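You operate a simulated robot arm through the tools that you are given. There is no shell and no other tool.

You run a simulated robot arm. Do the job below in one go: nothing can be reset, and whatever is moved stays where it is left.

## Task
Set the slide switches as the switch card says and test them.
Fine: named colours on, the rest off; grey rocker switch on, press the white test key, see the pass lamp, switch off. Where these are worked on the way, their far stop is far enough and under half their travel is too little: grey rocker switch.

It is judged by the outcome, as a careful person would: the job done as asked, and still so three seconds after it is handed in. It fails if anything else is knocked over, pushed out of place, dropped, spilled or broken.

## Robot
A 7-joint arm with a two-finger parallel gripper, fixed in place. Base frame: the origin is at the foot of the arm, x ahead of it, y to its left, z up. Lengths are in mm, angles in rad, forces in N, time in s.
With the tool pointing down near the work surface it reaches from about 440 to 900 mm from the base axis. Its first joint turns from -0.297 to 2.199 rad. Payload 1.57 kg.
The tool frame sits at the grasp point between the pads (the TCP): z along the fingers, y along the line on which they close. The tips reach 30 mm beyond it. The gripper opens to 80 mm. The fingers are 17 mm wide and 12 mm thick; the gripper's body (40 by 82 mm) begins 80 mm behind the TCP.
Orientation is that of the tool frame in the base frame, as a unit quaternion [w, x, y, z]. With the fingers straight down and closing along the base's y, the tool's x points along the base's -x, its y along +y and its z along -z.

## Interface
- The arm moves only by the tool step_arm. Its argument "increments" is a list of rows, each a list of 7 numbers: the shift along the tool's x, y, z in mm, then the turn, a rotation vector about the tool's x, y, z in rad, then the gripper command, from -1 (shut) to 1 (fully open), values between in proportion. In form: [[tx, ty, tz, wx, wy, wz, jaw], ...]. A call has 1 to 20 rows; each row is the pose to reach, as a shift and turn from the pose commanded when the call began, along the tool's axes at that moment. Each row takes 0.2 s and may step no farther than 50 mm and 0.15 rad from the row before; otherwise, or with a gripper value out of range, the whole call is refused. Where a pose cannot be reached the arm comes as near as it can. A force on the tool above 40 N (or 10 N above the force at the start of the call, whichever is more), or a blocked arm, ends the call early, and 0.2 s more pass. Each finger travels about 45 mm/s and halts on what it meets, pressing with about 37 N; the grip force reading is that of the motor and also rises with nothing between the fingers. The clock runs only during rows and for 0.2 s after the last one: add rows that repeat a pose to give the fingers time. The reply holds the time, the measured pose of the TCP, the force on the tool along the base axes, the opening and the grip force, in the units named above and with some noise, with the torque about the TCP (base axes, N m) and any sound that the robot's microphone picked up.
- Cameras (640 x 400 px; columns grow to the right, rows downward): "scene" is fixed at [49.5, -651.3, 1589.7]; the picture's right is [0.65, -0.76, 0.00], its down [-0.64, -0.55, -0.54] and it looks along [0.41, 0.35, -0.84] (base axes); focal length 214 px, centre (320, 200). "wrist" rides on the gripper at [72, -6, -122] in the tool frame; the picture's right is [0.09, 1.00, 0.00], its down [-0.84, 0.08, -0.54] and it looks along [-0.54, 0.05, 0.84] (tool axes); focal length 238 px, centre (320, 200). There is no depth. A picture from a camera that has moved, and an enlarged one, comes with that camera's place and axes in the base frame and with its lens.
- snapshot(camera): a new picture of that camera. No time passes.
- raise_lower(by): slides the trunk up (or, below 0, down) by that many mm; the arm rides with it, the base frame stays. It gives what a move gives, with no picture.
- enlarge(camera, box): a new picture of the part [left, top, right, bottom] of that camera's present view, enlarged. No time passes.
- close_job(): hands the job in; it is judged then, once.

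Places have to be worked out from the pictures, the camera data and where the tool is seen. Open the gripper and draw the arm clear of the work before you hand the job in, unless the task says otherwise.

The tools are called after "Call:" as name(argument=value, ...) on one line, values as JSON. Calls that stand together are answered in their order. step_arm: Moves the arm, as the interface text tells. Its arguments: {"type":"object","properties":{"increments":{"type":"array","items":{"type":"array","items":{"type":"number"}}}},"required":["increments"]} The other tools are called the same way: raise_lower (by) slides the trunk up or down; snapshot (camera) takes a picture; enlarge (camera, box) takes an enlarged picture of a part of a camera's view; close_job () hands the job in.

At the start:

```text
time: 0.0
ee_pos: [512.5, -25.2, 1236.9]
orientation: [0.0, 0.0, 1.0, 0.0]
ft_force: [-0.4, -0.1, 0.2]
wrist_torque: [0.03, 0.0, 0.02]
grip_width: 80.0
finger_force: 0.1
trunk travel left (down, up): [-700.0, 90.0]
```

scene: 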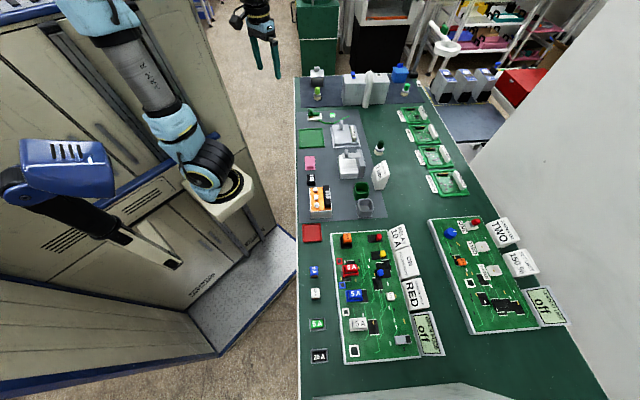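
wrist: 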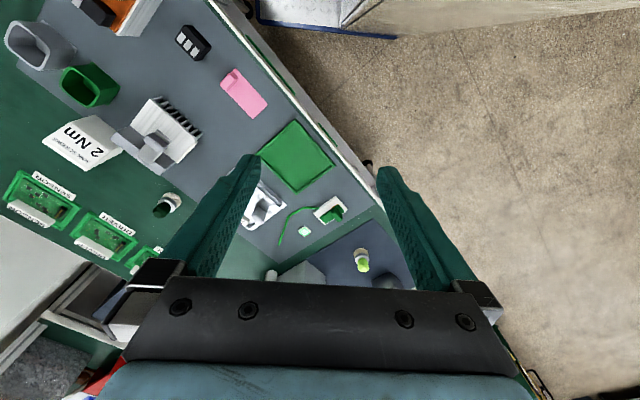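

I'll begin by taking enlarged pictures of the bench to identify the boards, cards and switches.

Call:
enlarge(camera="scene", box=[320, 220, 450, 370])

Call:
enlarge(camera="scene", box=[420, 200, 580, 350])

Call:
enlarge(camera="scene", box=[290, 60, 480, 230])

```text
2.67 times, centred on (385, 295) of scene
camera zoom: at [49.5, -651.3, 1589.7], right [0.65, -0.76, 0.0], down [-0.64, -0.55, -0.54], along [0.41, 0.35, -0.84], focal length 572 px, centre (147, -53)
```

zoom: 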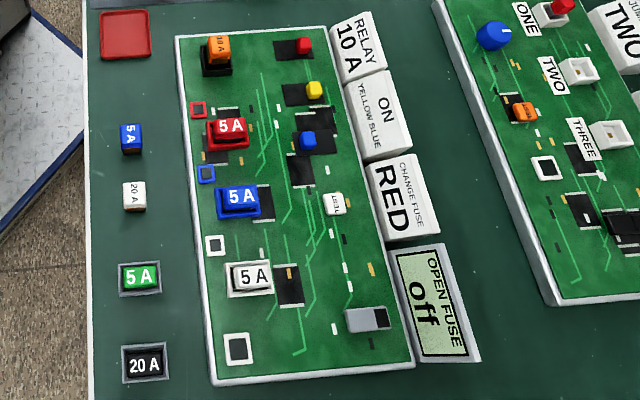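

```text
2.67 times, centred on (500, 275) of scene
camera zoom: at [49.5, -651.3, 1589.7], right [0.65, -0.76, 0.0], down [-0.64, -0.55, -0.54], along [0.41, 0.35, -0.84], focal length 572 px, centre (-160, 0)
```

zoom: 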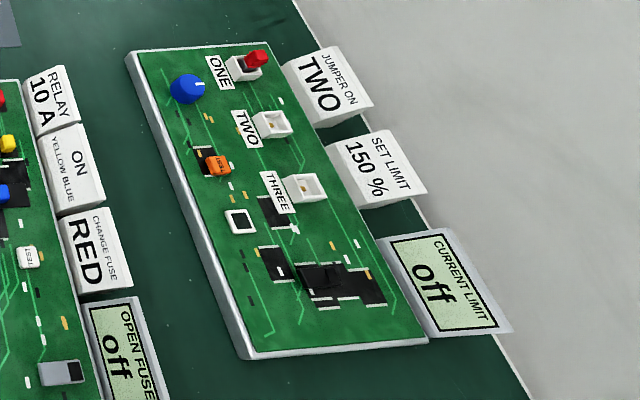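

```text
2.35 times, centred on (385, 145) of scene
camera zoom: at [49.5, -651.3, 1589.7], right [0.65, -0.76, 0.0], down [-0.64, -0.55, -0.54], along [0.41, 0.35, -0.84], focal length 505 px, centre (167, 329)
```

zoom: 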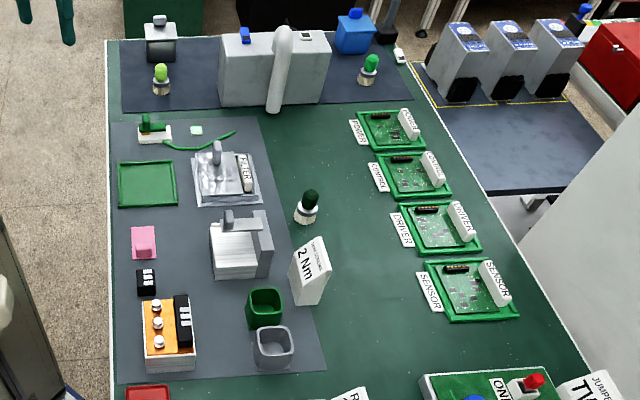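

The left board carries the switch card ("ON: YELLOW BLUE"), red/yellow/blue slides, the white TEST key and the grey rocker. I'll enlarge these further to see which end is "on".

Call:
enlarge(camera="scene", box=[360, 225, 420, 263])

Call:
enlarge(camera="scene", box=[370, 262, 430, 300])

Call:
enlarge(camera="scene", box=[375, 310, 450, 360])

Call:
enlarge(camera="scene", box=[330, 300, 390, 370])

```text
10.53 times, centred on (390, 244) of scene
camera zoom: at [49.5, -651.3, 1589.7], right [0.65, -0.76, 0.0], down [-0.64, -0.55, -0.54], along [0.41, 0.35, -0.84], focal length 2258 px, centre (-417, -263)
```

zoom: 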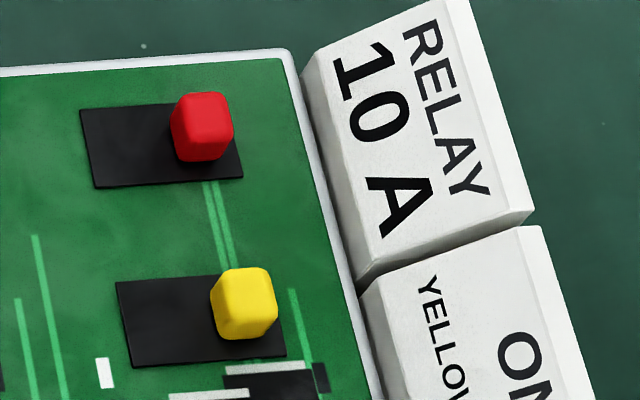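

```text
10.53 times, centred on (400, 281) of scene
camera zoom: at [49.5, -651.3, 1589.7], right [0.65, -0.76, 0.0], down [-0.64, -0.55, -0.54], along [0.41, 0.35, -0.84], focal length 2258 px, centre (-522, -653)
```

zoom: 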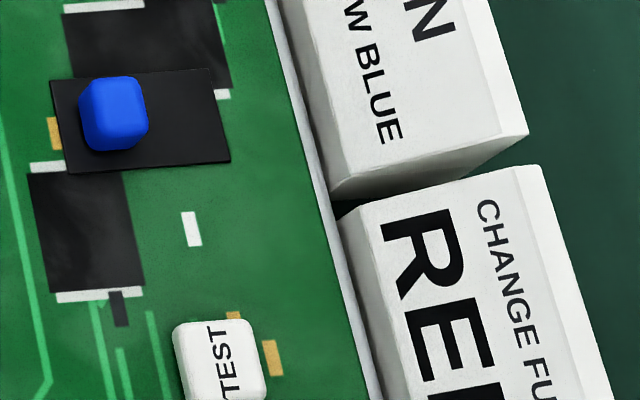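

```text
8.00 times, centred on (412, 335) of scene
camera zoom: at [49.5, -651.3, 1589.7], right [0.65, -0.76, 0.0], down [-0.64, -0.55, -0.54], along [0.41, 0.35, -0.84], focal length 1716 px, centre (-420, -880)
```

zoom: 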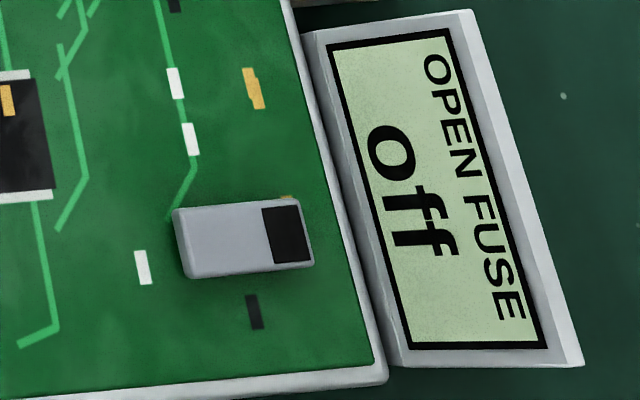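

```text
5.71 times, centred on (360, 335) of scene
camera zoom: at [49.5, -651.3, 1589.7], right [0.65, -0.76, 0.0], down [-0.64, -0.55, -0.54], along [0.41, 0.35, -0.84], focal length 1226 px, centre (91, -571)
```

zoom: 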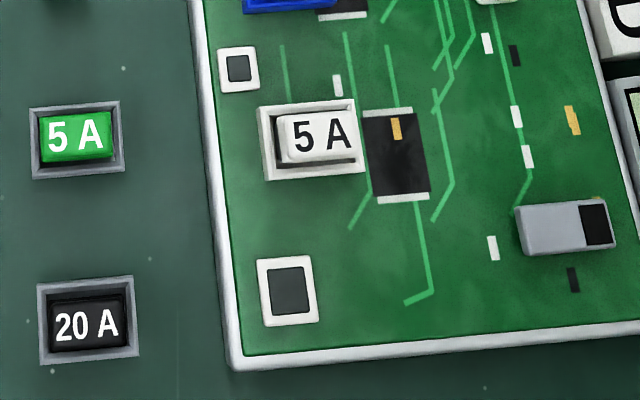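

The table edge lies at roughly 45° to the base axes, about 450 mm away, with the top near z≈840. I judge the switches to be around (420,-616), (378,-660), (317,-688), TEST at about (276,-751) and the rocker at about (198,-836). I'll swing the arm high over the board, turned to match the table, for a closer look.

Call:
step_arm(increments=[[18.1, -43.6, 0, 0, 0, 0.058, 1], [36.2, -87.3, 0, 0, 0, 0.116, 1], [54.3, -130.9, 0, 0, 0, 0.174, 1], [72.4, -174.5, 0, 0, 0, 0.232, 1], [90.5, -218.1, 0, 0, 0, 0.29, 1], [108.6, -261.8, 0, 0, 0, 0.348, 1], [126.7, -305.4, 0, 0, 0, 0.406, 1], [144.9, -349.0, 0, 0, 0, 0.464, 1], [163.0, -392.7, 0, 0, 0, 0.522, 1], [181.1, -436.3, 0, 0, 0, 0.58, 1], [199.2, -479.9, 0, 0, 0, 0.638, 1], [217.3, -523.5, 0, 0, 0, 0.696, 1], [235.4, -567.2, 0, 0, 0, 0.754, 1], [253.5, -610.8, 0, 0, 0, 0.8116, 1], [253.5, -610.8, 0, 0, 0, 0.8116, 1]])

```text
time: 3.2
ee_pos: [257.1, -637.0, 1237.2]
orientation: [0.0, 0.395, 0.918, 0.0]
ft_force: [-0.3, -0.6, -0.2]
wrist_torque: [0.0, -0.01, -0.01]
grip_width: 79.9
finger_force: 0.1
trunk travel left (down, up): [-700.0, 90.0]
```

The arm reached the commanded pose over the board. I'll look through both cameras.

Call:
snapshot(camera="wrist")

Call:
snapshot(camera="scene")

```text
taken
camera wrist: at [203.4, -590.0, 1358.5], right [0.66, 0.75, 0.0], down [0.63, -0.55, 0.54], along [0.41, -0.36, -0.84], focal length 238 px, centre (320, 200)
```

wrist: 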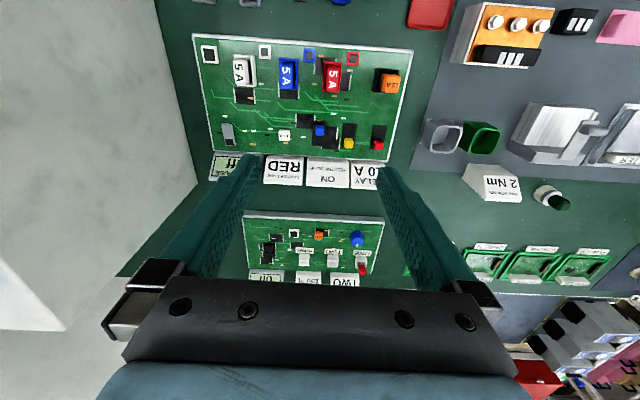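

```text
taken
```

scene: 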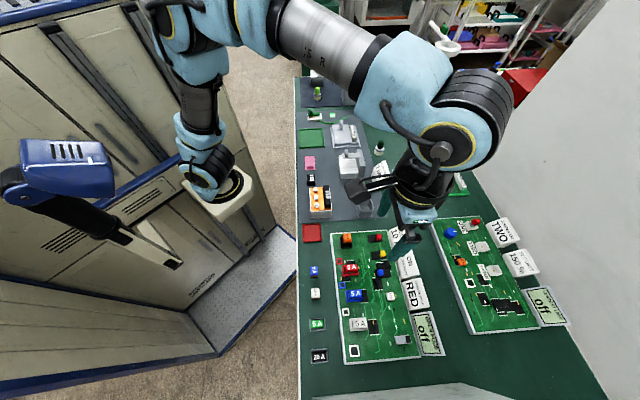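

The wrist camera sees the whole board. I'll enlarge the switch row for markings.

Call:
enlarge(camera="wrist", box=[200, 100, 300, 160])

Call:
enlarge(camera="wrist", box=[290, 105, 400, 170])

Call:
enlarge(camera="wrist", box=[190, 30, 420, 170])

```text
6.40 times, centred on (250, 130) of wrist
camera zoom: at [203.4, -590.0, 1358.5], right [0.66, 0.75, 0.0], down [0.63, -0.55, 0.54], along [0.41, -0.36, -0.84], focal length 1525 px, centre (768, 648)
```

zoom: 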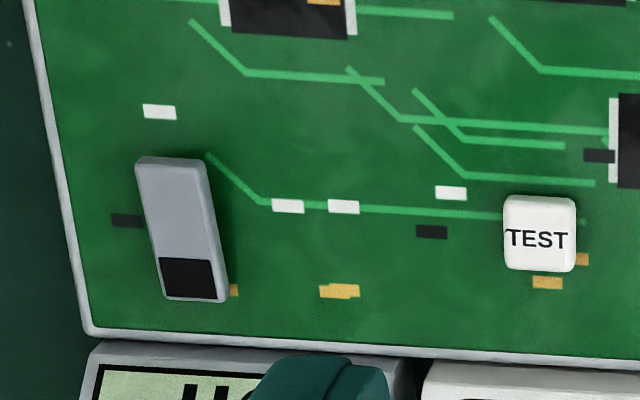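

```text
5.82 times, centred on (345, 138) of wrist
camera zoom: at [203.4, -590.0, 1358.5], right [0.66, 0.75, 0.0], down [0.63, -0.55, 0.54], along [0.41, -0.36, -0.84], focal length 1387 px, centre (174, 564)
```

zoom: 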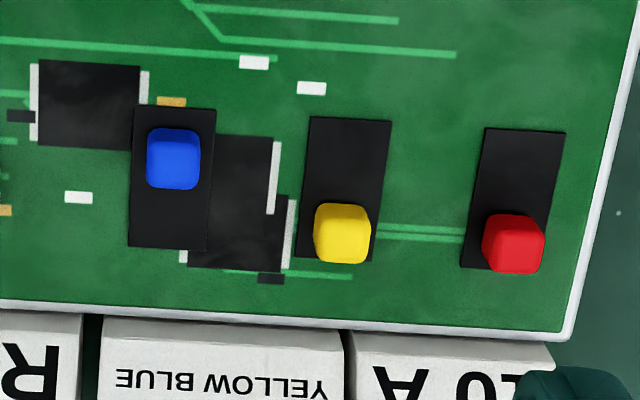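

```text
2.78 times, centred on (305, 100) of wrist
camera zoom: at [203.4, -590.0, 1358.5], right [0.66, 0.75, 0.0], down [0.63, -0.55, 0.54], along [0.41, -0.36, -0.84], focal length 663 px, centre (362, 478)
```

zoom: 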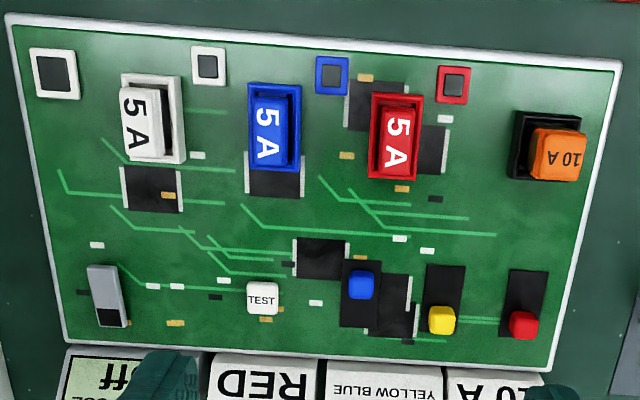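

No on/off legend is visible from here; the larger white-framed square in the corner looks like the pass lamp. I'll shift the tool over the slide row (depth ≈735, beside yellow) to look from close up.

Call:
step_arm(increments=[[-32, 22, 0, 0, 0, 0, 1], [-64, 44, 0, 0, 0, 0, 1], [-96, 66, 0, 0, 0, 0, 1], [-96, 66, 0, 0, 0, 0, 1]])

Call:
raise_lower(by=-230)

Call:
snapshot(camera="wrist")

Call:
snapshot(camera="scene")

```text
time: 4.2
ee_pos: [370.9, -659.2, 1236.2]
orientation: [0.0, 0.395, 0.919, 0.0]
ft_force: [0.1, 0.2, -0.3]
wrist_torque: [0.04, -0.01, 0.02]
grip_width: 79.9
finger_force: 0.2
trunk travel left (down, up): [-700.0, 90.0]
```

```text
time: 6.6
ee_pos: [370.4, -660.4, 1005.4]
orientation: [0.0, 0.395, 0.919, 0.0]
ft_force: [0.1, -0.2, 1.0]
wrist_torque: [-0.01, 0.01, -0.01]
grip_width: 80.0
finger_force: 0.0
trunk travel left (down, up): [-470.0, 320.0]
```

```text
taken
camera wrist: at [317.0, -612.3, 1127.1], right [0.66, 0.75, 0.0], down [0.63, -0.55, 0.54], along [0.41, -0.36, -0.84], focal length 238 px, centre (320, 200)
```

wrist: 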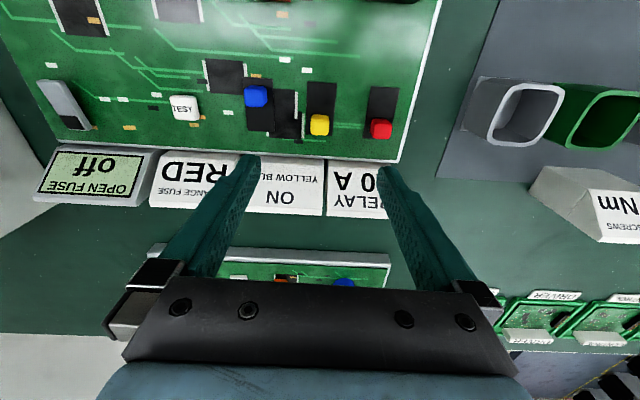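

```text
taken
```

scene: 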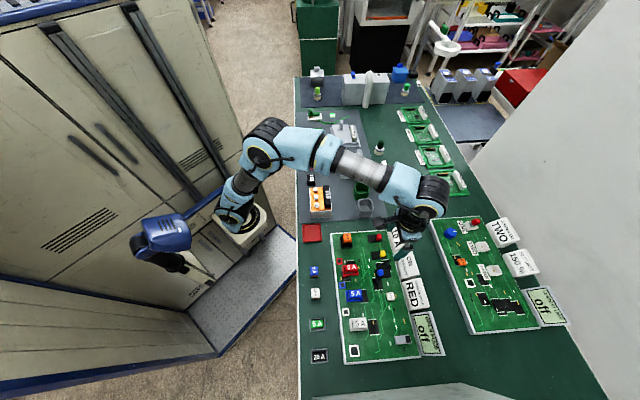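

I'll enlarge the slides, rocker and test key from this closer position.

Call:
enlarge(camera="wrist", box=[230, 70, 410, 180])

Call:
enlarge(camera="wrist", box=[20, 65, 210, 180])

```text
3.56 times, centred on (320, 125) of wrist
camera zoom: at [317.0, -612.3, 1127.1], right [0.66, 0.75, 0.0], down [0.63, -0.55, 0.54], along [0.41, -0.36, -0.84], focal length 848 px, centre (320, 467)
```

zoom: 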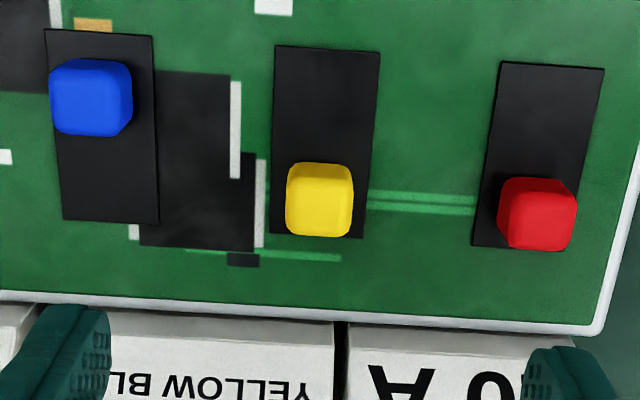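

```text
3.37 times, centred on (115, 122) of wrist
camera zoom: at [317.0, -612.3, 1127.1], right [0.66, 0.75, 0.0], down [0.63, -0.55, 0.54], along [0.41, -0.36, -0.84], focal length 803 px, centre (1010, 461)
```

zoom: 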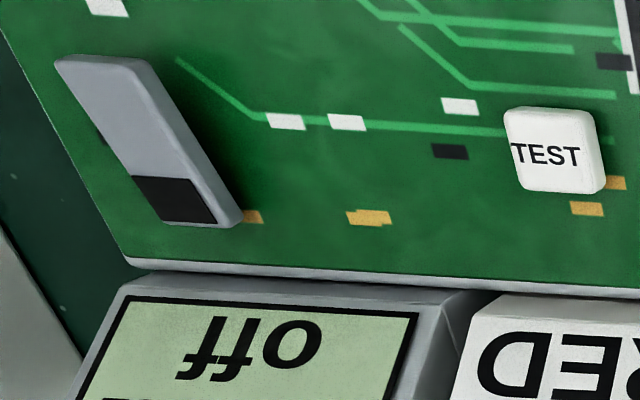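

From triangulating the two wrist views, the board top is at z≈874. The rocker's near end is raised (≈895) and its black end is low (≈886), so pressing the near end switches it. The red and yellow caps sit at the far end of their slots and blue at the near end. I'll start with "far = on", so red goes to near and blue to far. I'll shut the fingers, align to 45° and move above the far side of the red cap.

Call:
step_arm(increments=[[-8.2, 32, 0, 0, 0, -0.013, -1], [-16.4, 64, 0, 0, 0, -0.026, -1], [-16.4, 64, 0, 0, 0, -0.026, -1], [-16.4, 64, 0, 0, 0, -0.026, -1], [-16.4, 64, 25, 0, 0, -0.026, -1], [-16.4, 64, 50, 0, 0, -0.026, -1], [-16.4, 64, 75, 0, 0, -0.026, -1], [-16.4, 64, 75, 0, 0, -0.026, -1]])

Call:
snapshot(camera="wrist")

Call:
enlarge(camera="scene", box=[350, 215, 450, 277])

```text
time: 8.4
ee_pos: [428.6, -628.6, 932.3]
orientation: [0.0, 0.382, 0.924, 0.001]
ft_force: [0.7, 0.0, 0.2]
wrist_torque: [0.0, 0.02, -0.02]
grip_width: 0.4
finger_force: 21.5
trunk travel left (down, up): [-470.0, 320.0]
```

```text
taken
camera wrist: at [372.7, -582.5, 1053.7], right [0.64, 0.77, 0.0], down [0.65, -0.54, 0.54], along [0.42, -0.35, -0.84], focal length 238 px, centre (320, 200)
```

wrist: 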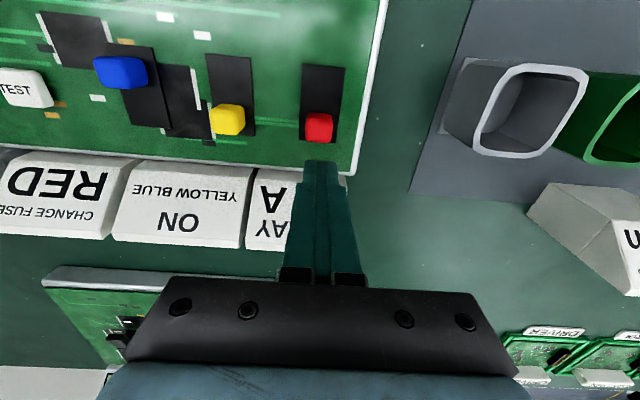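

```text
6.40 times, centred on (400, 246) of scene
camera zoom: at [49.5, -651.3, 1589.7], right [0.65, -0.76, 0.0], down [-0.64, -0.55, -0.54], along [0.41, 0.35, -0.84], focal length 1373 px, centre (-192, -94)
```

zoom: 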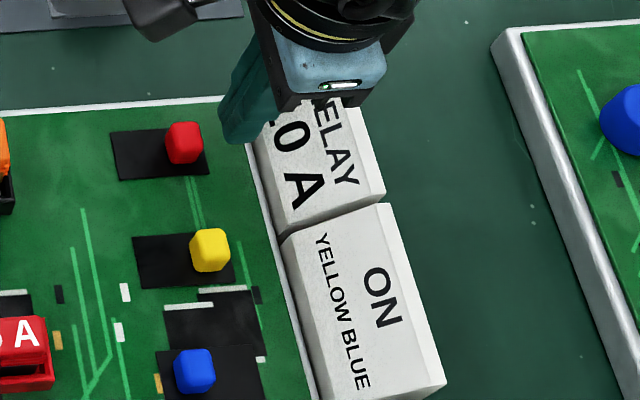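

The closed tips hover just beyond the red cap. I'll enlarge to judge the cap's height and the clearance.

Call:
enlarge(camera="wrist", box=[270, 90, 370, 190])

Call:
enlarge(camera="wrist", box=[80, 40, 280, 160])

```text
4.00 times, centred on (320, 140) of wrist
camera zoom: at [372.7, -582.5, 1053.7], right [0.64, 0.77, 0.0], down [0.65, -0.54, 0.54], along [0.42, -0.35, -0.84], focal length 953 px, centre (320, 440)
```

zoom: 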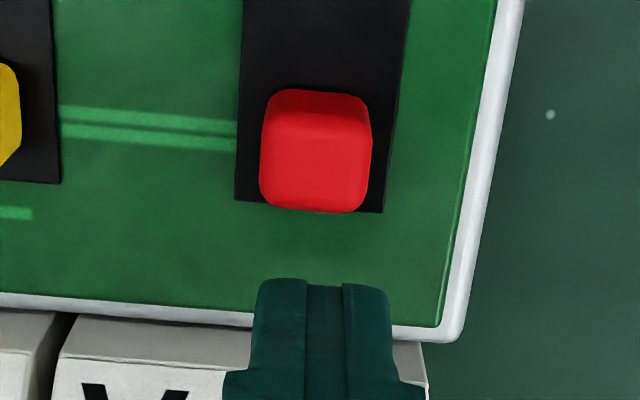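

```text
3.20 times, centred on (180, 100) of wrist
camera zoom: at [372.7, -582.5, 1053.7], right [0.64, 0.77, 0.0], down [0.65, -0.54, 0.54], along [0.42, -0.35, -0.84], focal length 763 px, centre (768, 520)
```

zoom: 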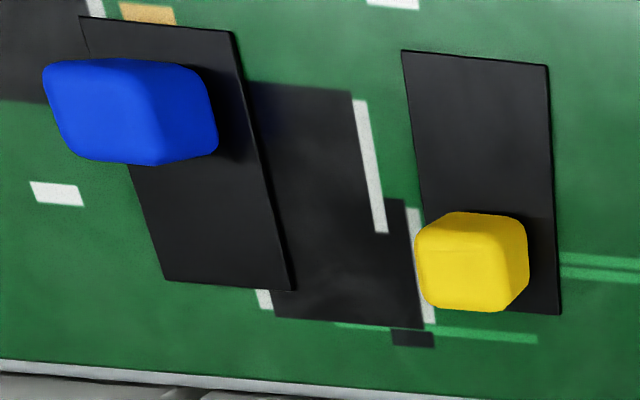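

The red cap stands about 25 mm tall (top ≈900), its far face is near D≈731 and the fingertip's near face is at 739. I'll descend to about 10 mm above the board and push the cap 23 mm toward the robot at a slow pace, watching the force.

Call:
step_arm(increments=[[0, -2.5, 6, 0, 0, 0, -1], [0, -2.5, 12, 0, 0, 0, -1], [0, -2.5, 18, 0, 0, 0, -1], [0, -2.5, 18, 0, 0, 0, -1], [4, -2.5, 18, 0, 0, 0, -1], [7, -2.5, 18, 0, 0, 0, -1], [10, -2.5, 18, 0, 0, 0, -1], [13, -2.5, 18, 0, 0, 0, -1], [16, -2.5, 18, 0, 0, 0, -1], [19, -2.5, 18, 0, 0, 0, -1], [22, -2.5, 18, 0, 0, 0, -1], [24, -2.5, 18, 0, 0, 0, -1]])

Call:
enlarge(camera="wrist", box=[220, 60, 400, 190])

```text
time: 11.0
ee_pos: [410.5, -612.3, 912.5]
orientation: [0.0, 0.383, 0.924, 0.0]
ft_force: [0.3, -0.2, 0.4]
wrist_torque: [0.01, -0.01, 0.01]
grip_width: 0.1
finger_force: 21.4
trunk travel left (down, up): [-470.0, 320.0]
```

```text
3.08 times, centred on (310, 125) of wrist
camera zoom: at [354.7, -566.9, 1033.3], right [0.64, 0.77, 0.0], down [0.65, -0.54, 0.54], along [0.42, -0.35, -0.84], focal length 733 px, centre (351, 431)
```

zoom: 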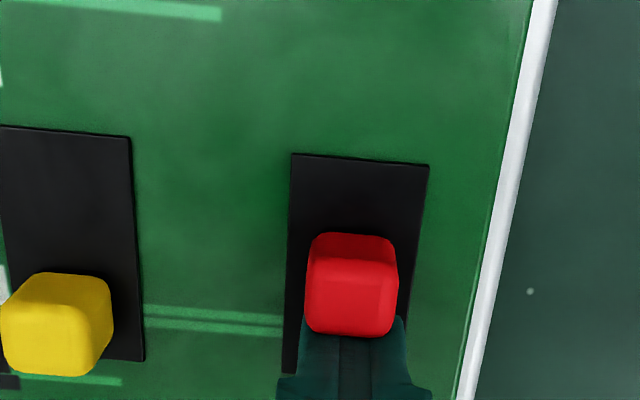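

The red cap is moving freely with the tip (force ≈0), now roughly midway through its slot. I'll continue in 1 mm steps toward the near stop.

Call:
step_arm(increments=[[1, 0, 0, 0, 0, 0, -1], [2, 0, 0, 0, 0, 0, -1], [3, 0, 0, 0, 0, 0, -1], [4, 0, 0, 0, 0, 0, -1], [5, 0, 0, 0, 0, 0, -1], [6, 0, 0, 0, 0, 0, -1]])

Call:
enlarge(camera="wrist", box=[220, 60, 400, 190])

```text
time: 12.4
ee_pos: [407.0, -607.1, 912.3]
orientation: [0.0, 0.383, 0.924, 0.0]
ft_force: [0.2, -1.4, 0.2]
wrist_torque: [-0.03, 0.0, 0.0]
grip_width: 0.0
finger_force: 21.6
trunk travel left (down, up): [-470.0, 320.0]
```

```text
3.08 times, centred on (310, 125) of wrist
camera zoom: at [350.8, -561.4, 1033.4], right [0.64, 0.77, 0.0], down [0.65, -0.54, 0.54], along [0.42, -0.35, -0.84], focal length 733 px, centre (351, 431)
```

zoom: 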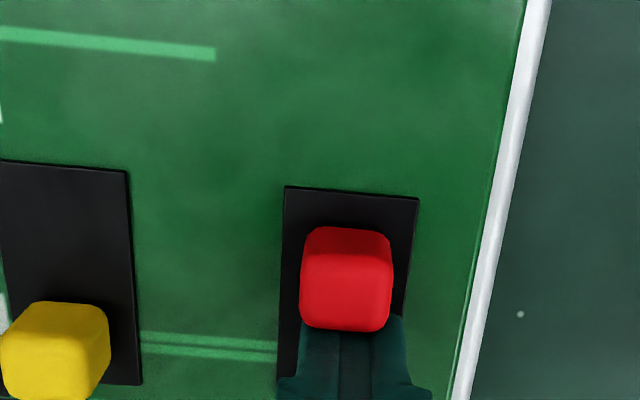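

The red cap's gap to the slot's near end is about 8 mm, versus about 6.5 mm for the blue cap at its stop. I'll push another 2–3 mm in half-millimetre steps and watch the force for the stop.

Call:
step_arm(increments=[[0.5, 0, 0, 0, 0, 0, -1], [1, 0, 0, 0, 0, 0, -1], [1.5, 0, 0, 0, 0, 0, -1], [2, 0, 0, 0, 0, 0, -1], [2, 0, 0, 0, 0, 0, -1]])

Call:
enlarge(camera="wrist", box=[220, 60, 400, 190])

```text
time: 13.6
ee_pos: [403.9, -606.9, 912.3]
orientation: [0.0, 0.383, 0.924, 0.0]
ft_force: [2.9, -2.9, -3.7]
wrist_torque: [-0.1, -0.08, 0.02]
grip_width: 0.3
finger_force: 21.2
trunk travel left (down, up): [-470.0, 320.0]
```

```text
3.08 times, centred on (310, 125) of wrist
camera zoom: at [349.0, -560.7, 1033.5], right [0.64, 0.77, 0.0], down [0.65, -0.54, 0.54], along [0.42, -0.35, -0.84], focal length 733 px, centre (351, 431)
```

zoom: 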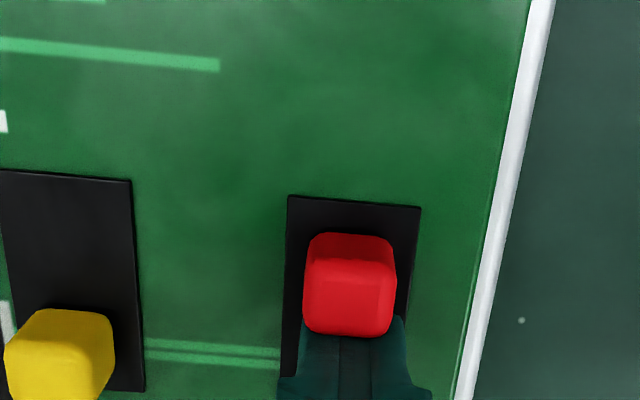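

The force rose to about 4 N along the slide, suggesting the stop. I'll confirm with another half-millimetre.

Call:
step_arm(increments=[[0.5, 0, 0, 0, 0, 0, -1], [0.5, 0, 0, 0, 0, 0, -1]])

```text
time: 14.2
ee_pos: [403.9, -606.5, 912.3]
orientation: [0.0, 0.383, 0.924, -0.001]
ft_force: [4.9, -2.2, -2.3]
wrist_torque: [-0.1, -0.13, -0.04]
grip_width: 0.2
finger_force: 21.4
trunk travel left (down, up): [-470.0, 320.0]
```

Red is at its near stop (position no longer advances, ~5 N). I'll back off, lift clear, and go above the near side of the blue cap.

Call:
step_arm(increments=[[-4, 0, 0, 0, 0, 0, -1], [-4, 0, -20, 0, 0, 0, -1], [-4, 0, -38, 0, 0, 0, -1], [18, -41, -38, 0, 0, 0, -1], [40.5, -82, -38, 0, 0, 0, -1], [40.5, -123, -38, 0, 0, 0, -1], [40.5, -123, -38, 0, 0, 0, -1]])

Call:
snapshot(camera="wrist")

Call:
enlarge(camera="scene", box=[340, 225, 420, 305])

```text
time: 15.8
ee_pos: [287.3, -666.1, 948.9]
orientation: [0.0, 0.384, 0.924, 0.0]
ft_force: [-1.2, 0.1, -0.4]
wrist_torque: [0.0, -0.01, 0.02]
grip_width: 0.2
finger_force: 20.8
trunk travel left (down, up): [-470.0, 320.0]
```

```text
taken
camera wrist: at [232.6, -619.3, 1069.3], right [0.64, 0.77, 0.0], down [0.65, -0.54, 0.54], along [0.42, -0.35, -0.84], focal length 238 px, centre (320, 200)
```

wrist: 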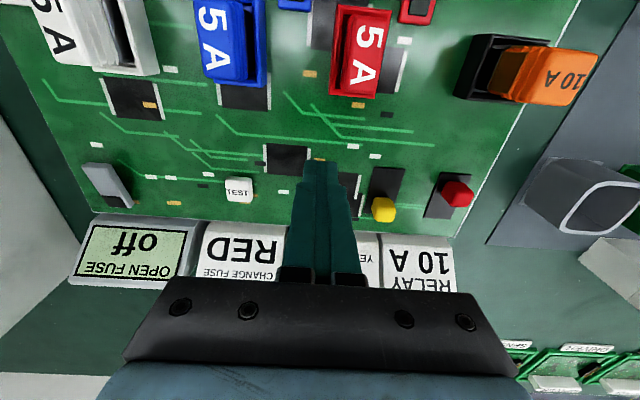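

```text
5.00 times, centred on (380, 265) of scene
camera zoom: at [49.5, -651.3, 1589.7], right [0.65, -0.76, 0.0], down [-0.64, -0.55, -0.54], along [0.41, 0.35, -0.84], focal length 1072 px, centre (20, -125)
```

zoom: 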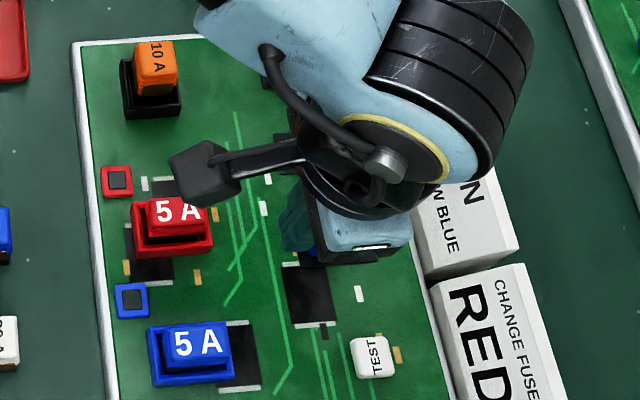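

The tip is at D≈674, about 6 mm short of the blue cap's near face, and red stays at its near end. I'll descend and push blue away from the robot slowly.

Call:
step_arm(increments=[[0, 1, 12, 0, 0, 0, -1], [0, 1, 24, 0, 0, 0, -1], [0, 1, 35, 0, 0, 0, -1], [0, 1, 35, 0, 0, 0, -1], [-4, 1, 35, 0, 0, 0, -1], [-7, 1, 35, 0, 0, 0, -1], [-10, 1, 35, 0, 0, 0, -1], [-13, 1, 35, 0, 0, 0, -1], [-16, 1, 35, 0, 0, 0, -1], [-19, 1, 35, 0, 0, 0, -1], [-22, 1, 35, 0, 0, 0, -1], [-25, 1, 35, 0, 0, 0, -1], [-26, 1, 35, 0, 0, 0, -1], [-27, 1, 35, 0, 0, 0, -1], [-28, 1, 35, 0, 0, 0, -1]])

Call:
enlarge(camera="wrist", box=[220, 60, 420, 190])

Call:
enlarge(camera="scene", box=[340, 225, 420, 305])

```text
time: 19.0
ee_pos: [309.1, -683.9, 916.6]
orientation: [0.0, 0.383, 0.924, 0.0]
ft_force: [-0.7, -0.2, -0.6]
wrist_torque: [0.01, 0.01, 0.03]
grip_width: 0.0
finger_force: 21.1
trunk travel left (down, up): [-470.0, 320.0]
```

```text
3.08 times, centred on (320, 125) of wrist
camera zoom: at [253.7, -638.4, 1037.0], right [0.64, 0.77, 0.0], down [0.65, -0.54, 0.54], along [0.42, -0.35, -0.84], focal length 733 px, centre (320, 431)
```

zoom: 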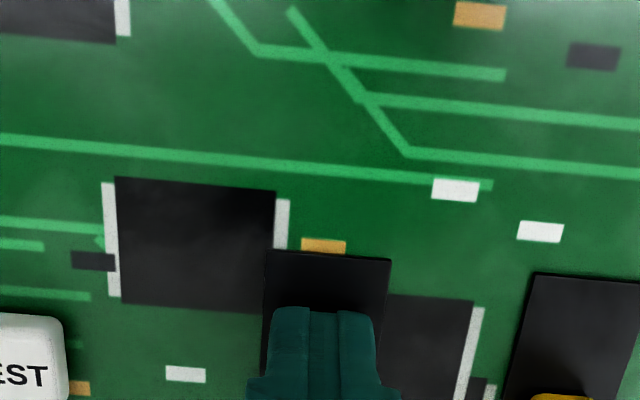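

```text
5.00 times, centred on (380, 265) of scene
camera zoom: at [49.5, -651.3, 1589.7], right [0.65, -0.76, 0.0], down [-0.64, -0.55, -0.54], along [0.41, 0.35, -0.84], focal length 1072 px, centre (20, -125)
```

zoom: 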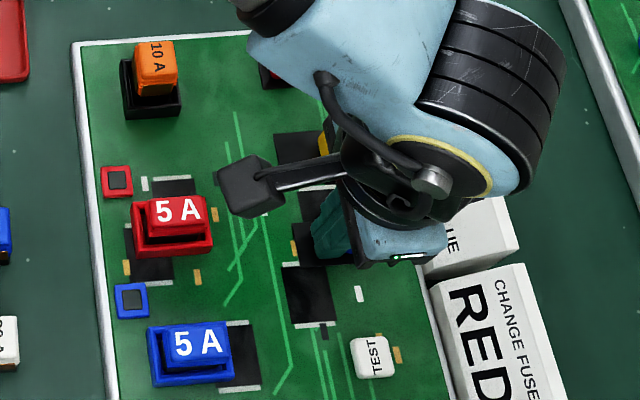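

Force is still near zero with the tip's far face at D≈711. I'll continue in small steps to find the far stop.

Call:
step_arm(increments=[[-0.7, 0, 0, 0, 0, 0, -1], [-1.4, 0, 0, 0, 0, 0, -1], [-2, 0, 0, 0, 0, 0, -1], [-2, 0, 0, 0, 0, 0, -1]])

Call:
step_arm(increments=[[-0.6, 0, 0, 0, 0, 0, -1], [-1.2, 0, 0, 0, 0, 0, -1], [-1.2, 0, 0, 0, 0, 0, -1]])

```text
time: 20.0
ee_pos: [309.8, -686.3, 916.3]
orientation: [0.0, 0.383, 0.924, 0.0]
ft_force: [0.0, -0.6, -0.2]
wrist_torque: [0.01, -0.01, -0.01]
grip_width: 0.0
finger_force: 22.0
trunk travel left (down, up): [-470.0, 320.0]
```

```text
time: 20.8
ee_pos: [310.2, -686.1, 915.4]
orientation: [0.0, 0.382, 0.924, -0.001]
ft_force: [0.7, -0.3, 0.5]
wrist_torque: [0.01, 0.0, -0.02]
grip_width: 0.1
finger_force: 21.5
trunk travel left (down, up): [-470.0, 320.0]
```

Still no resistance at D≈705. I'll advance a few more millimetres carefully.

Call:
step_arm(increments=[[-0.6, 0, 0, 0, 0, 0, -1], [-1.2, 0, 0, 0, 0, 0, -1], [-1.2, 0, 0, 0, 0, 0, -1]])

Call:
step_arm(increments=[[-0.6, 0, 0, 0, 0, 0, -1], [-1.2, 0, 0, 0, 0, 0, -1], [-1.2, 0, 0, 0, 0, 0, -1]])

```text
time: 21.6
ee_pos: [312.5, -685.0, 916.3]
orientation: [0.0, 0.384, 0.923, 0.0]
ft_force: [-4.1, 3.8, 0.9]
wrist_torque: [0.07, 0.11, 0.0]
grip_width: 0.0
finger_force: 21.2
trunk travel left (down, up): [-470.0, 320.0]
```

```text
time: 22.4
ee_pos: [312.3, -688.2, 915.9]
orientation: [-0.001, 0.384, 0.923, 0.001]
ft_force: [-6.9, 8.9, -4.7]
wrist_torque: [0.23, 0.16, 0.04]
grip_width: 0.2
finger_force: 21.3
trunk travel left (down, up): [-470.0, 320.0]
```

The stop is reached (about 11 N along the slide, no further advance). I'll back off, lift, and look at the three caps.

Call:
step_arm(increments=[[5, 0, 0, 0, 0, 0, -1], [5, 0, -20, 0, 0, 0, -1], [5, 0, -45, 0, 0, 0, -1], [5, -45, -45, 0, 0, 0, -1], [5, -90, -45, 0, 0, 0, -1], [5, -135, -45, 0, 0, 0, -1], [5, -176, -45, 0, 0, 0, -1], [5, -176, -45, 0, 0, 0, -1]])

Call:
snapshot(camera="wrist")

Call:
enlarge(camera="scene", box=[320, 215, 450, 370])

Call:
enlarge(camera="scene", box=[360, 225, 420, 280])

```text
time: 24.2
ee_pos: [182.3, -809.6, 960.4]
orientation: [0.0, 0.383, 0.924, 0.0]
ft_force: [-0.1, -0.1, 0.0]
wrist_torque: [0.0, -0.04, -0.02]
grip_width: 0.0
finger_force: 21.6
trunk travel left (down, up): [-470.0, 320.0]
```

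```text
taken
camera wrist: at [126.9, -762.5, 1081.1], right [0.64, 0.77, 0.0], down [0.65, -0.54, 0.54], along [0.42, -0.35, -0.84], focal length 238 px, centre (320, 200)
```

wrist: 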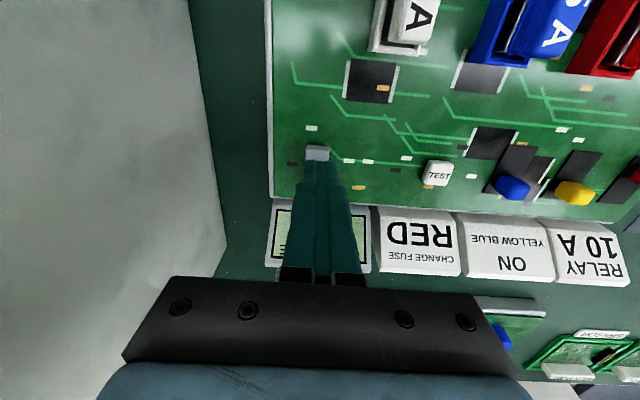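

```text
2.58 times, centred on (385, 292) of scene
camera zoom: at [49.5, -651.3, 1589.7], right [0.65, -0.76, 0.0], down [-0.64, -0.55, -0.54], along [0.41, 0.35, -0.84], focal length 554 px, centre (152, -39)
```

zoom: 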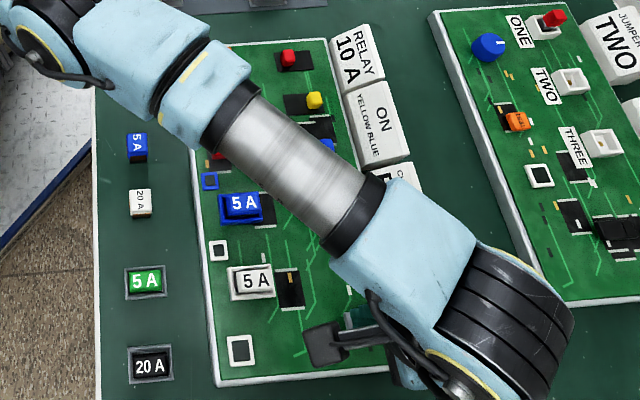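

```text
7.27 times, centred on (390, 252) of scene
camera zoom: at [49.5, -651.3, 1589.7], right [0.65, -0.76, 0.0], down [-0.64, -0.55, -0.54], along [0.41, 0.35, -0.84], focal length 1560 px, centre (-189, -182)
```

zoom: 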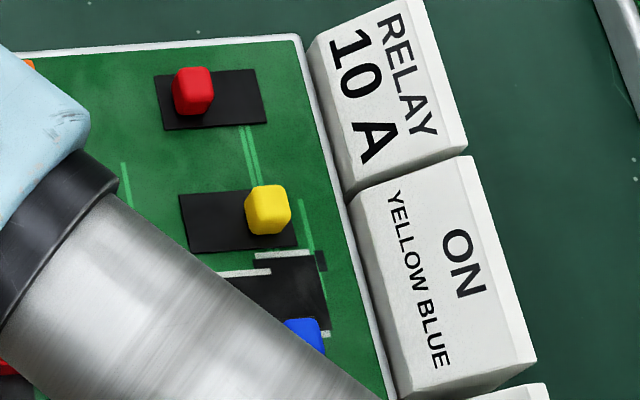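

Red is now near and yellow and blue are far. I'll check the fingertip's alignment over the rocker's raised near end before pressing.

Call:
enlarge(camera="wrist", box=[260, 110, 380, 200])

Call:
enlarge(camera="scene", box=[360, 310, 450, 370])

```text
4.44 times, centred on (320, 155) of wrist
camera zoom: at [126.9, -762.5, 1081.1], right [0.64, 0.77, 0.0], down [0.65, -0.54, 0.54], along [0.42, -0.35, -0.84], focal length 1059 px, centre (320, 400)
```

zoom: 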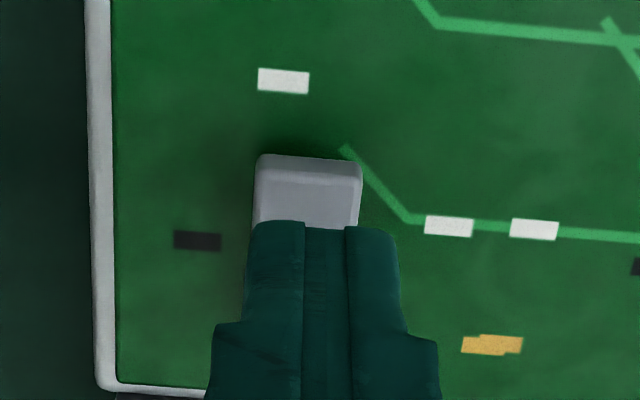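

```text
6.67 times, centred on (405, 340) of scene
camera zoom: at [49.5, -651.3, 1589.7], right [0.65, -0.76, 0.0], down [-0.64, -0.55, -0.54], along [0.41, 0.35, -0.84], focal length 1430 px, centre (-247, -733)
```

zoom: 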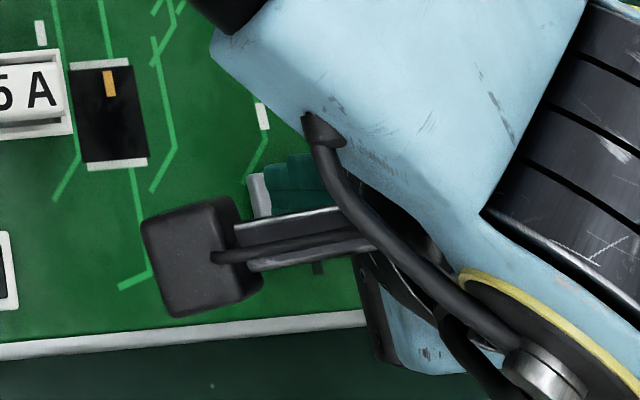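

The rocker's near edge is at D≈699 and E≈-445, below the tip. I'll shift 2.5 mm outward and press down slowly to about z≈889 at the tip.

Call:
step_arm(increments=[[-2.5, -1.5, 10, 0, 0, 0, -1], [-2.5, -1.5, 20, 0, 0, 0, -1], [-2.5, -1.5, 30, 0, 0, 0, -1], [-2.5, -1.5, 33, 0, 0, 0, -1], [-2.5, -1.5, 35, 0, 0, 0, -1], [-2.5, -1.5, 36.5, 0, 0, 0, -1], [-2.5, -1.5, 38, 0, 0, 0, -1], [-2.5, -1.5, 39.5, 0, 0, 0, -1], [-2.5, -1.5, 41, 0, 0, 0, -1], [-2.5, -1.5, 41, 0, 0, 0, -1]])

Call:
enlarge(camera="wrist", box=[220, 90, 380, 200])

```text
time: 26.4
ee_pos: [184.6, -810.2, 923.0]
orientation: [0.002, 0.384, 0.924, -0.003]
ft_force: [-2.1, 4.8, 30.2]
wrist_torque: [0.04, -0.16, -0.44]
grip_width: 0.1
finger_force: 20.9
trunk travel left (down, up): [-470.0, 320.0]
```

```text
3.64 times, centred on (300, 145) of wrist
camera zoom: at [129.7, -763.5, 1044.3], right [0.64, 0.77, 0.0], down [0.65, -0.53, 0.55], along [0.42, -0.35, -0.84], focal length 867 px, centre (393, 400)
```

zoom: 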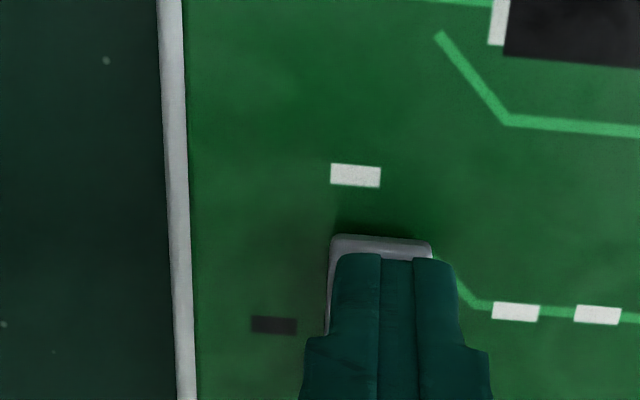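

At the tip z≈893 the force reads 30 N. I'll look whether the rocker has tilted or the display has come on.

Call:
snapshot(camera="wrist")

Call:
snapshot(camera="scene")

Call:
enlarge(camera="wrist", box=[280, 140, 350, 190])

```text
taken
camera wrist: at [129.7, -763.5, 1044.3], right [0.64, 0.77, 0.0], down [0.65, -0.53, 0.55], along [0.42, -0.35, -0.84], focal length 238 px, centre (320, 200)
```

wrist: 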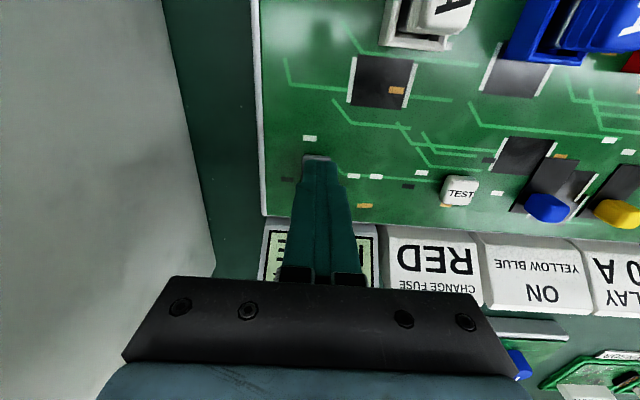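

```text
taken
```

scene: 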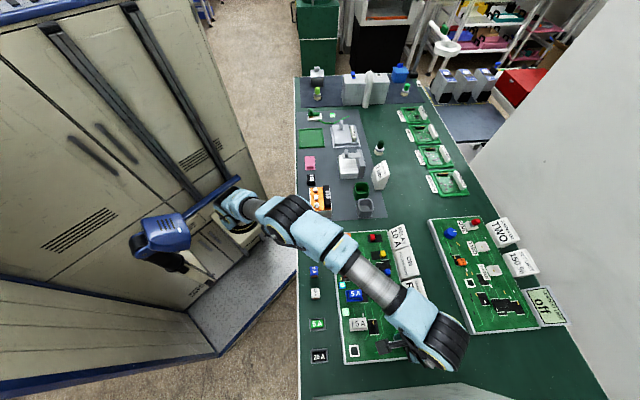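

```text
8.00 times, centred on (315, 165) of wrist
camera zoom: at [129.7, -763.5, 1044.3], right [0.64, 0.77, 0.0], down [0.65, -0.53, 0.55], along [0.42, -0.35, -0.84], focal length 1907 px, centre (360, 480)
```

zoom: 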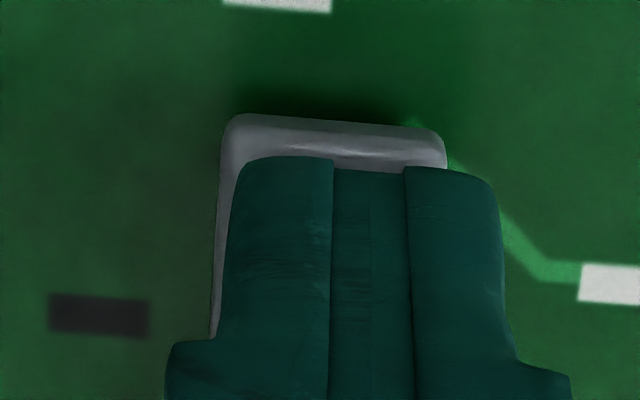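

One lamp in the scene view looks brighter now; I'll enlarge it.

Call:
enlarge(camera="scene", box=[335, 235, 425, 370])

Call:
enlarge(camera="wrist", box=[240, 200, 400, 300])

```text
2.96 times, centred on (380, 302) of scene
camera zoom: at [49.5, -651.3, 1589.7], right [0.65, -0.76, 0.0], down [-0.64, -0.55, -0.54], along [0.41, 0.35, -0.84], focal length 636 px, centre (142, -104)
```

zoom: 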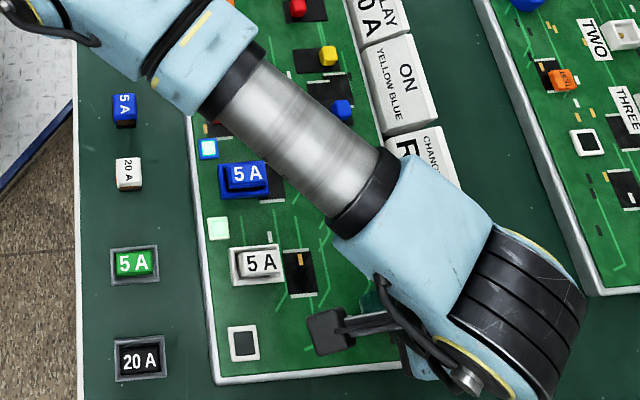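

```text
4.00 times, centred on (320, 250) of wrist
camera zoom: at [129.7, -763.5, 1044.3], right [0.64, 0.77, 0.0], down [0.65, -0.53, 0.55], along [0.42, -0.35, -0.84], focal length 953 px, centre (320, 0)
```

zoom: 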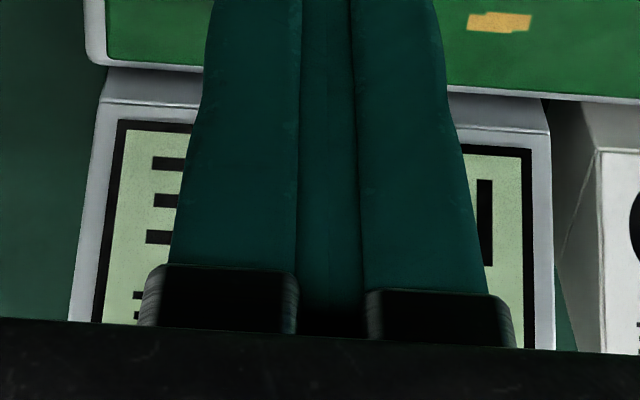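

The fuse lamps are lit, so power is on and the rocker has switched. I'll release it and check that it stays on.

Call:
step_arm(increments=[[0, 0, -10, 0, 0, 0, -1], [0, 0, -25, 0, 0, 0, -1], [0, 0, -41, 0, 0, 0, -1], [30, 40, -41, 0, 0, 0, -1], [30, 80, -41, 0, 0, 0, -1], [0, 109, -41, 0, 0, 0, -1], [-12, 109, -41, 0, 0, 0, -1], [-12, 109, -41, 0, 0, 0, -1]])

Call:
snapshot(camera="wrist")

Call:
enlarge(camera="scene", box=[335, 215, 455, 370])

```text
time: 28.2
ee_pos: [268.6, -741.1, 961.2]
orientation: [0.001, 0.383, 0.924, 0.0]
ft_force: [-0.5, 1.0, -0.5]
wrist_torque: [0.02, -0.02, -0.03]
grip_width: 0.0
finger_force: 21.3
trunk travel left (down, up): [-470.0, 320.0]
```

```text
taken
camera wrist: at [213.4, -695.1, 1082.0], right [0.64, 0.77, 0.0], down [0.65, -0.54, 0.54], along [0.42, -0.35, -0.84], focal length 238 px, centre (320, 200)
```

wrist: 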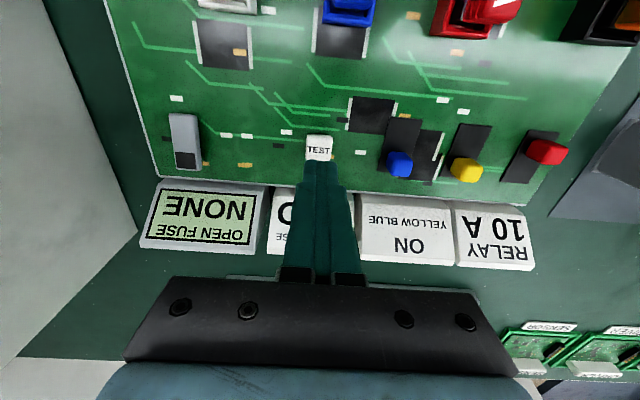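

```text
2.58 times, centred on (395, 292) of scene
camera zoom: at [49.5, -651.3, 1589.7], right [0.65, -0.76, 0.0], down [-0.64, -0.55, -0.54], along [0.41, 0.35, -0.84], focal length 554 px, centre (126, -39)
```

zoom: 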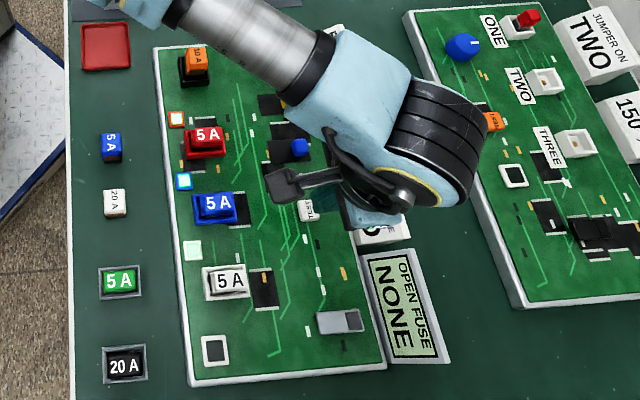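

The display reads "OPEN FUSE NONE" and all three fuse lamps are lit, so the rocker stays on. Now I'll check alignment over the TEST key.

Call:
enlarge(camera="wrist", box=[270, 110, 370, 190])

Call:
enlarge(camera="wrist", box=[140, 90, 260, 180])

```text
5.00 times, centred on (320, 150) of wrist
camera zoom: at [213.4, -695.1, 1082.0], right [0.64, 0.77, 0.0], down [0.65, -0.54, 0.54], along [0.42, -0.35, -0.84], focal length 1192 px, centre (320, 450)
```

zoom: 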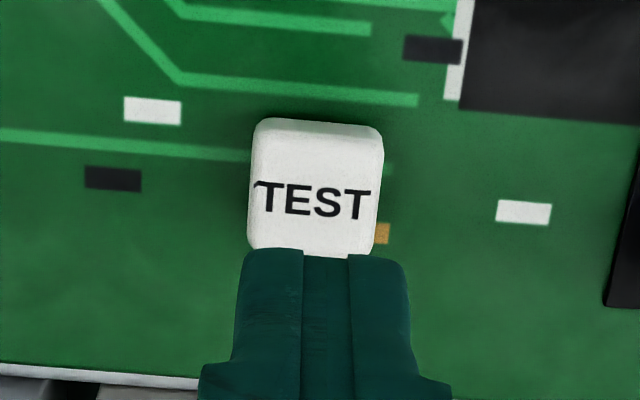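

```text
4.44 times, centred on (200, 135) of wrist
camera zoom: at [213.4, -695.1, 1082.0], right [0.64, 0.77, 0.0], down [0.65, -0.54, 0.54], along [0.42, -0.35, -0.84], focal length 1059 px, centre (853, 489)
```

zoom: 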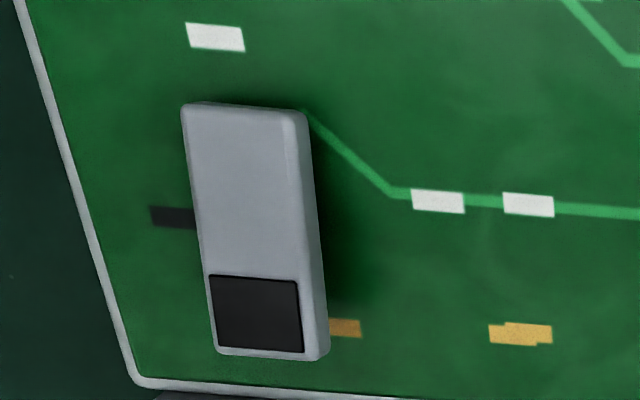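

The tip sits centred over the TEST key. I'll lower gently onto it.

Call:
step_arm(increments=[[0, 0, 12, 0, 0, 0, -1], [0, 0, 24, 0, 0, 0, -1], [0, 0, 33, 0, 0, 0, -1], [0, 0, 36, 0, 0, 0, -1], [0, 0, 38, 0, 0, 0, -1], [0, 0, 40, 0, 0, 0, -1], [0, 0, 41.5, 0, 0, 0, -1], [0, 0, 43, 0, 0, 0, -1], [0, 0, 43, 0, 0, 0, -1]])

Call:
enlarge(camera="scene", box=[335, 215, 455, 370])

```text
time: 30.2
ee_pos: [270.4, -742.3, 918.2]
orientation: [0.0, 0.384, 0.923, 0.0]
ft_force: [-0.2, -0.2, 1.6]
wrist_torque: [-0.05, 0.04, 0.01]
grip_width: 0.1
finger_force: 21.8
trunk travel left (down, up): [-470.0, 320.0]
heard: click
```

```text
2.58 times, centred on (395, 292) of scene
camera zoom: at [49.5, -651.3, 1589.7], right [0.65, -0.76, 0.0], down [-0.64, -0.55, -0.54], along [0.41, 0.35, -0.84], focal length 554 px, centre (126, -39)
```

zoom: 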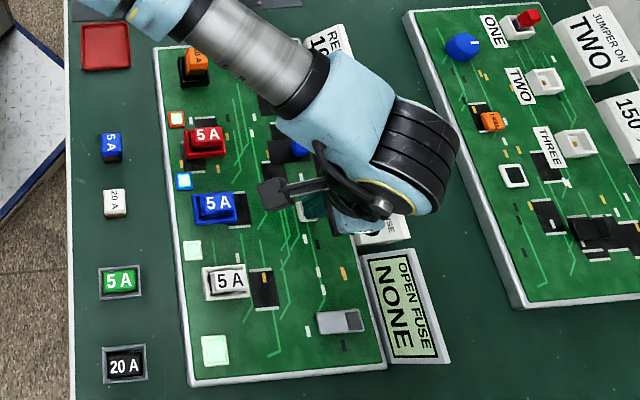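

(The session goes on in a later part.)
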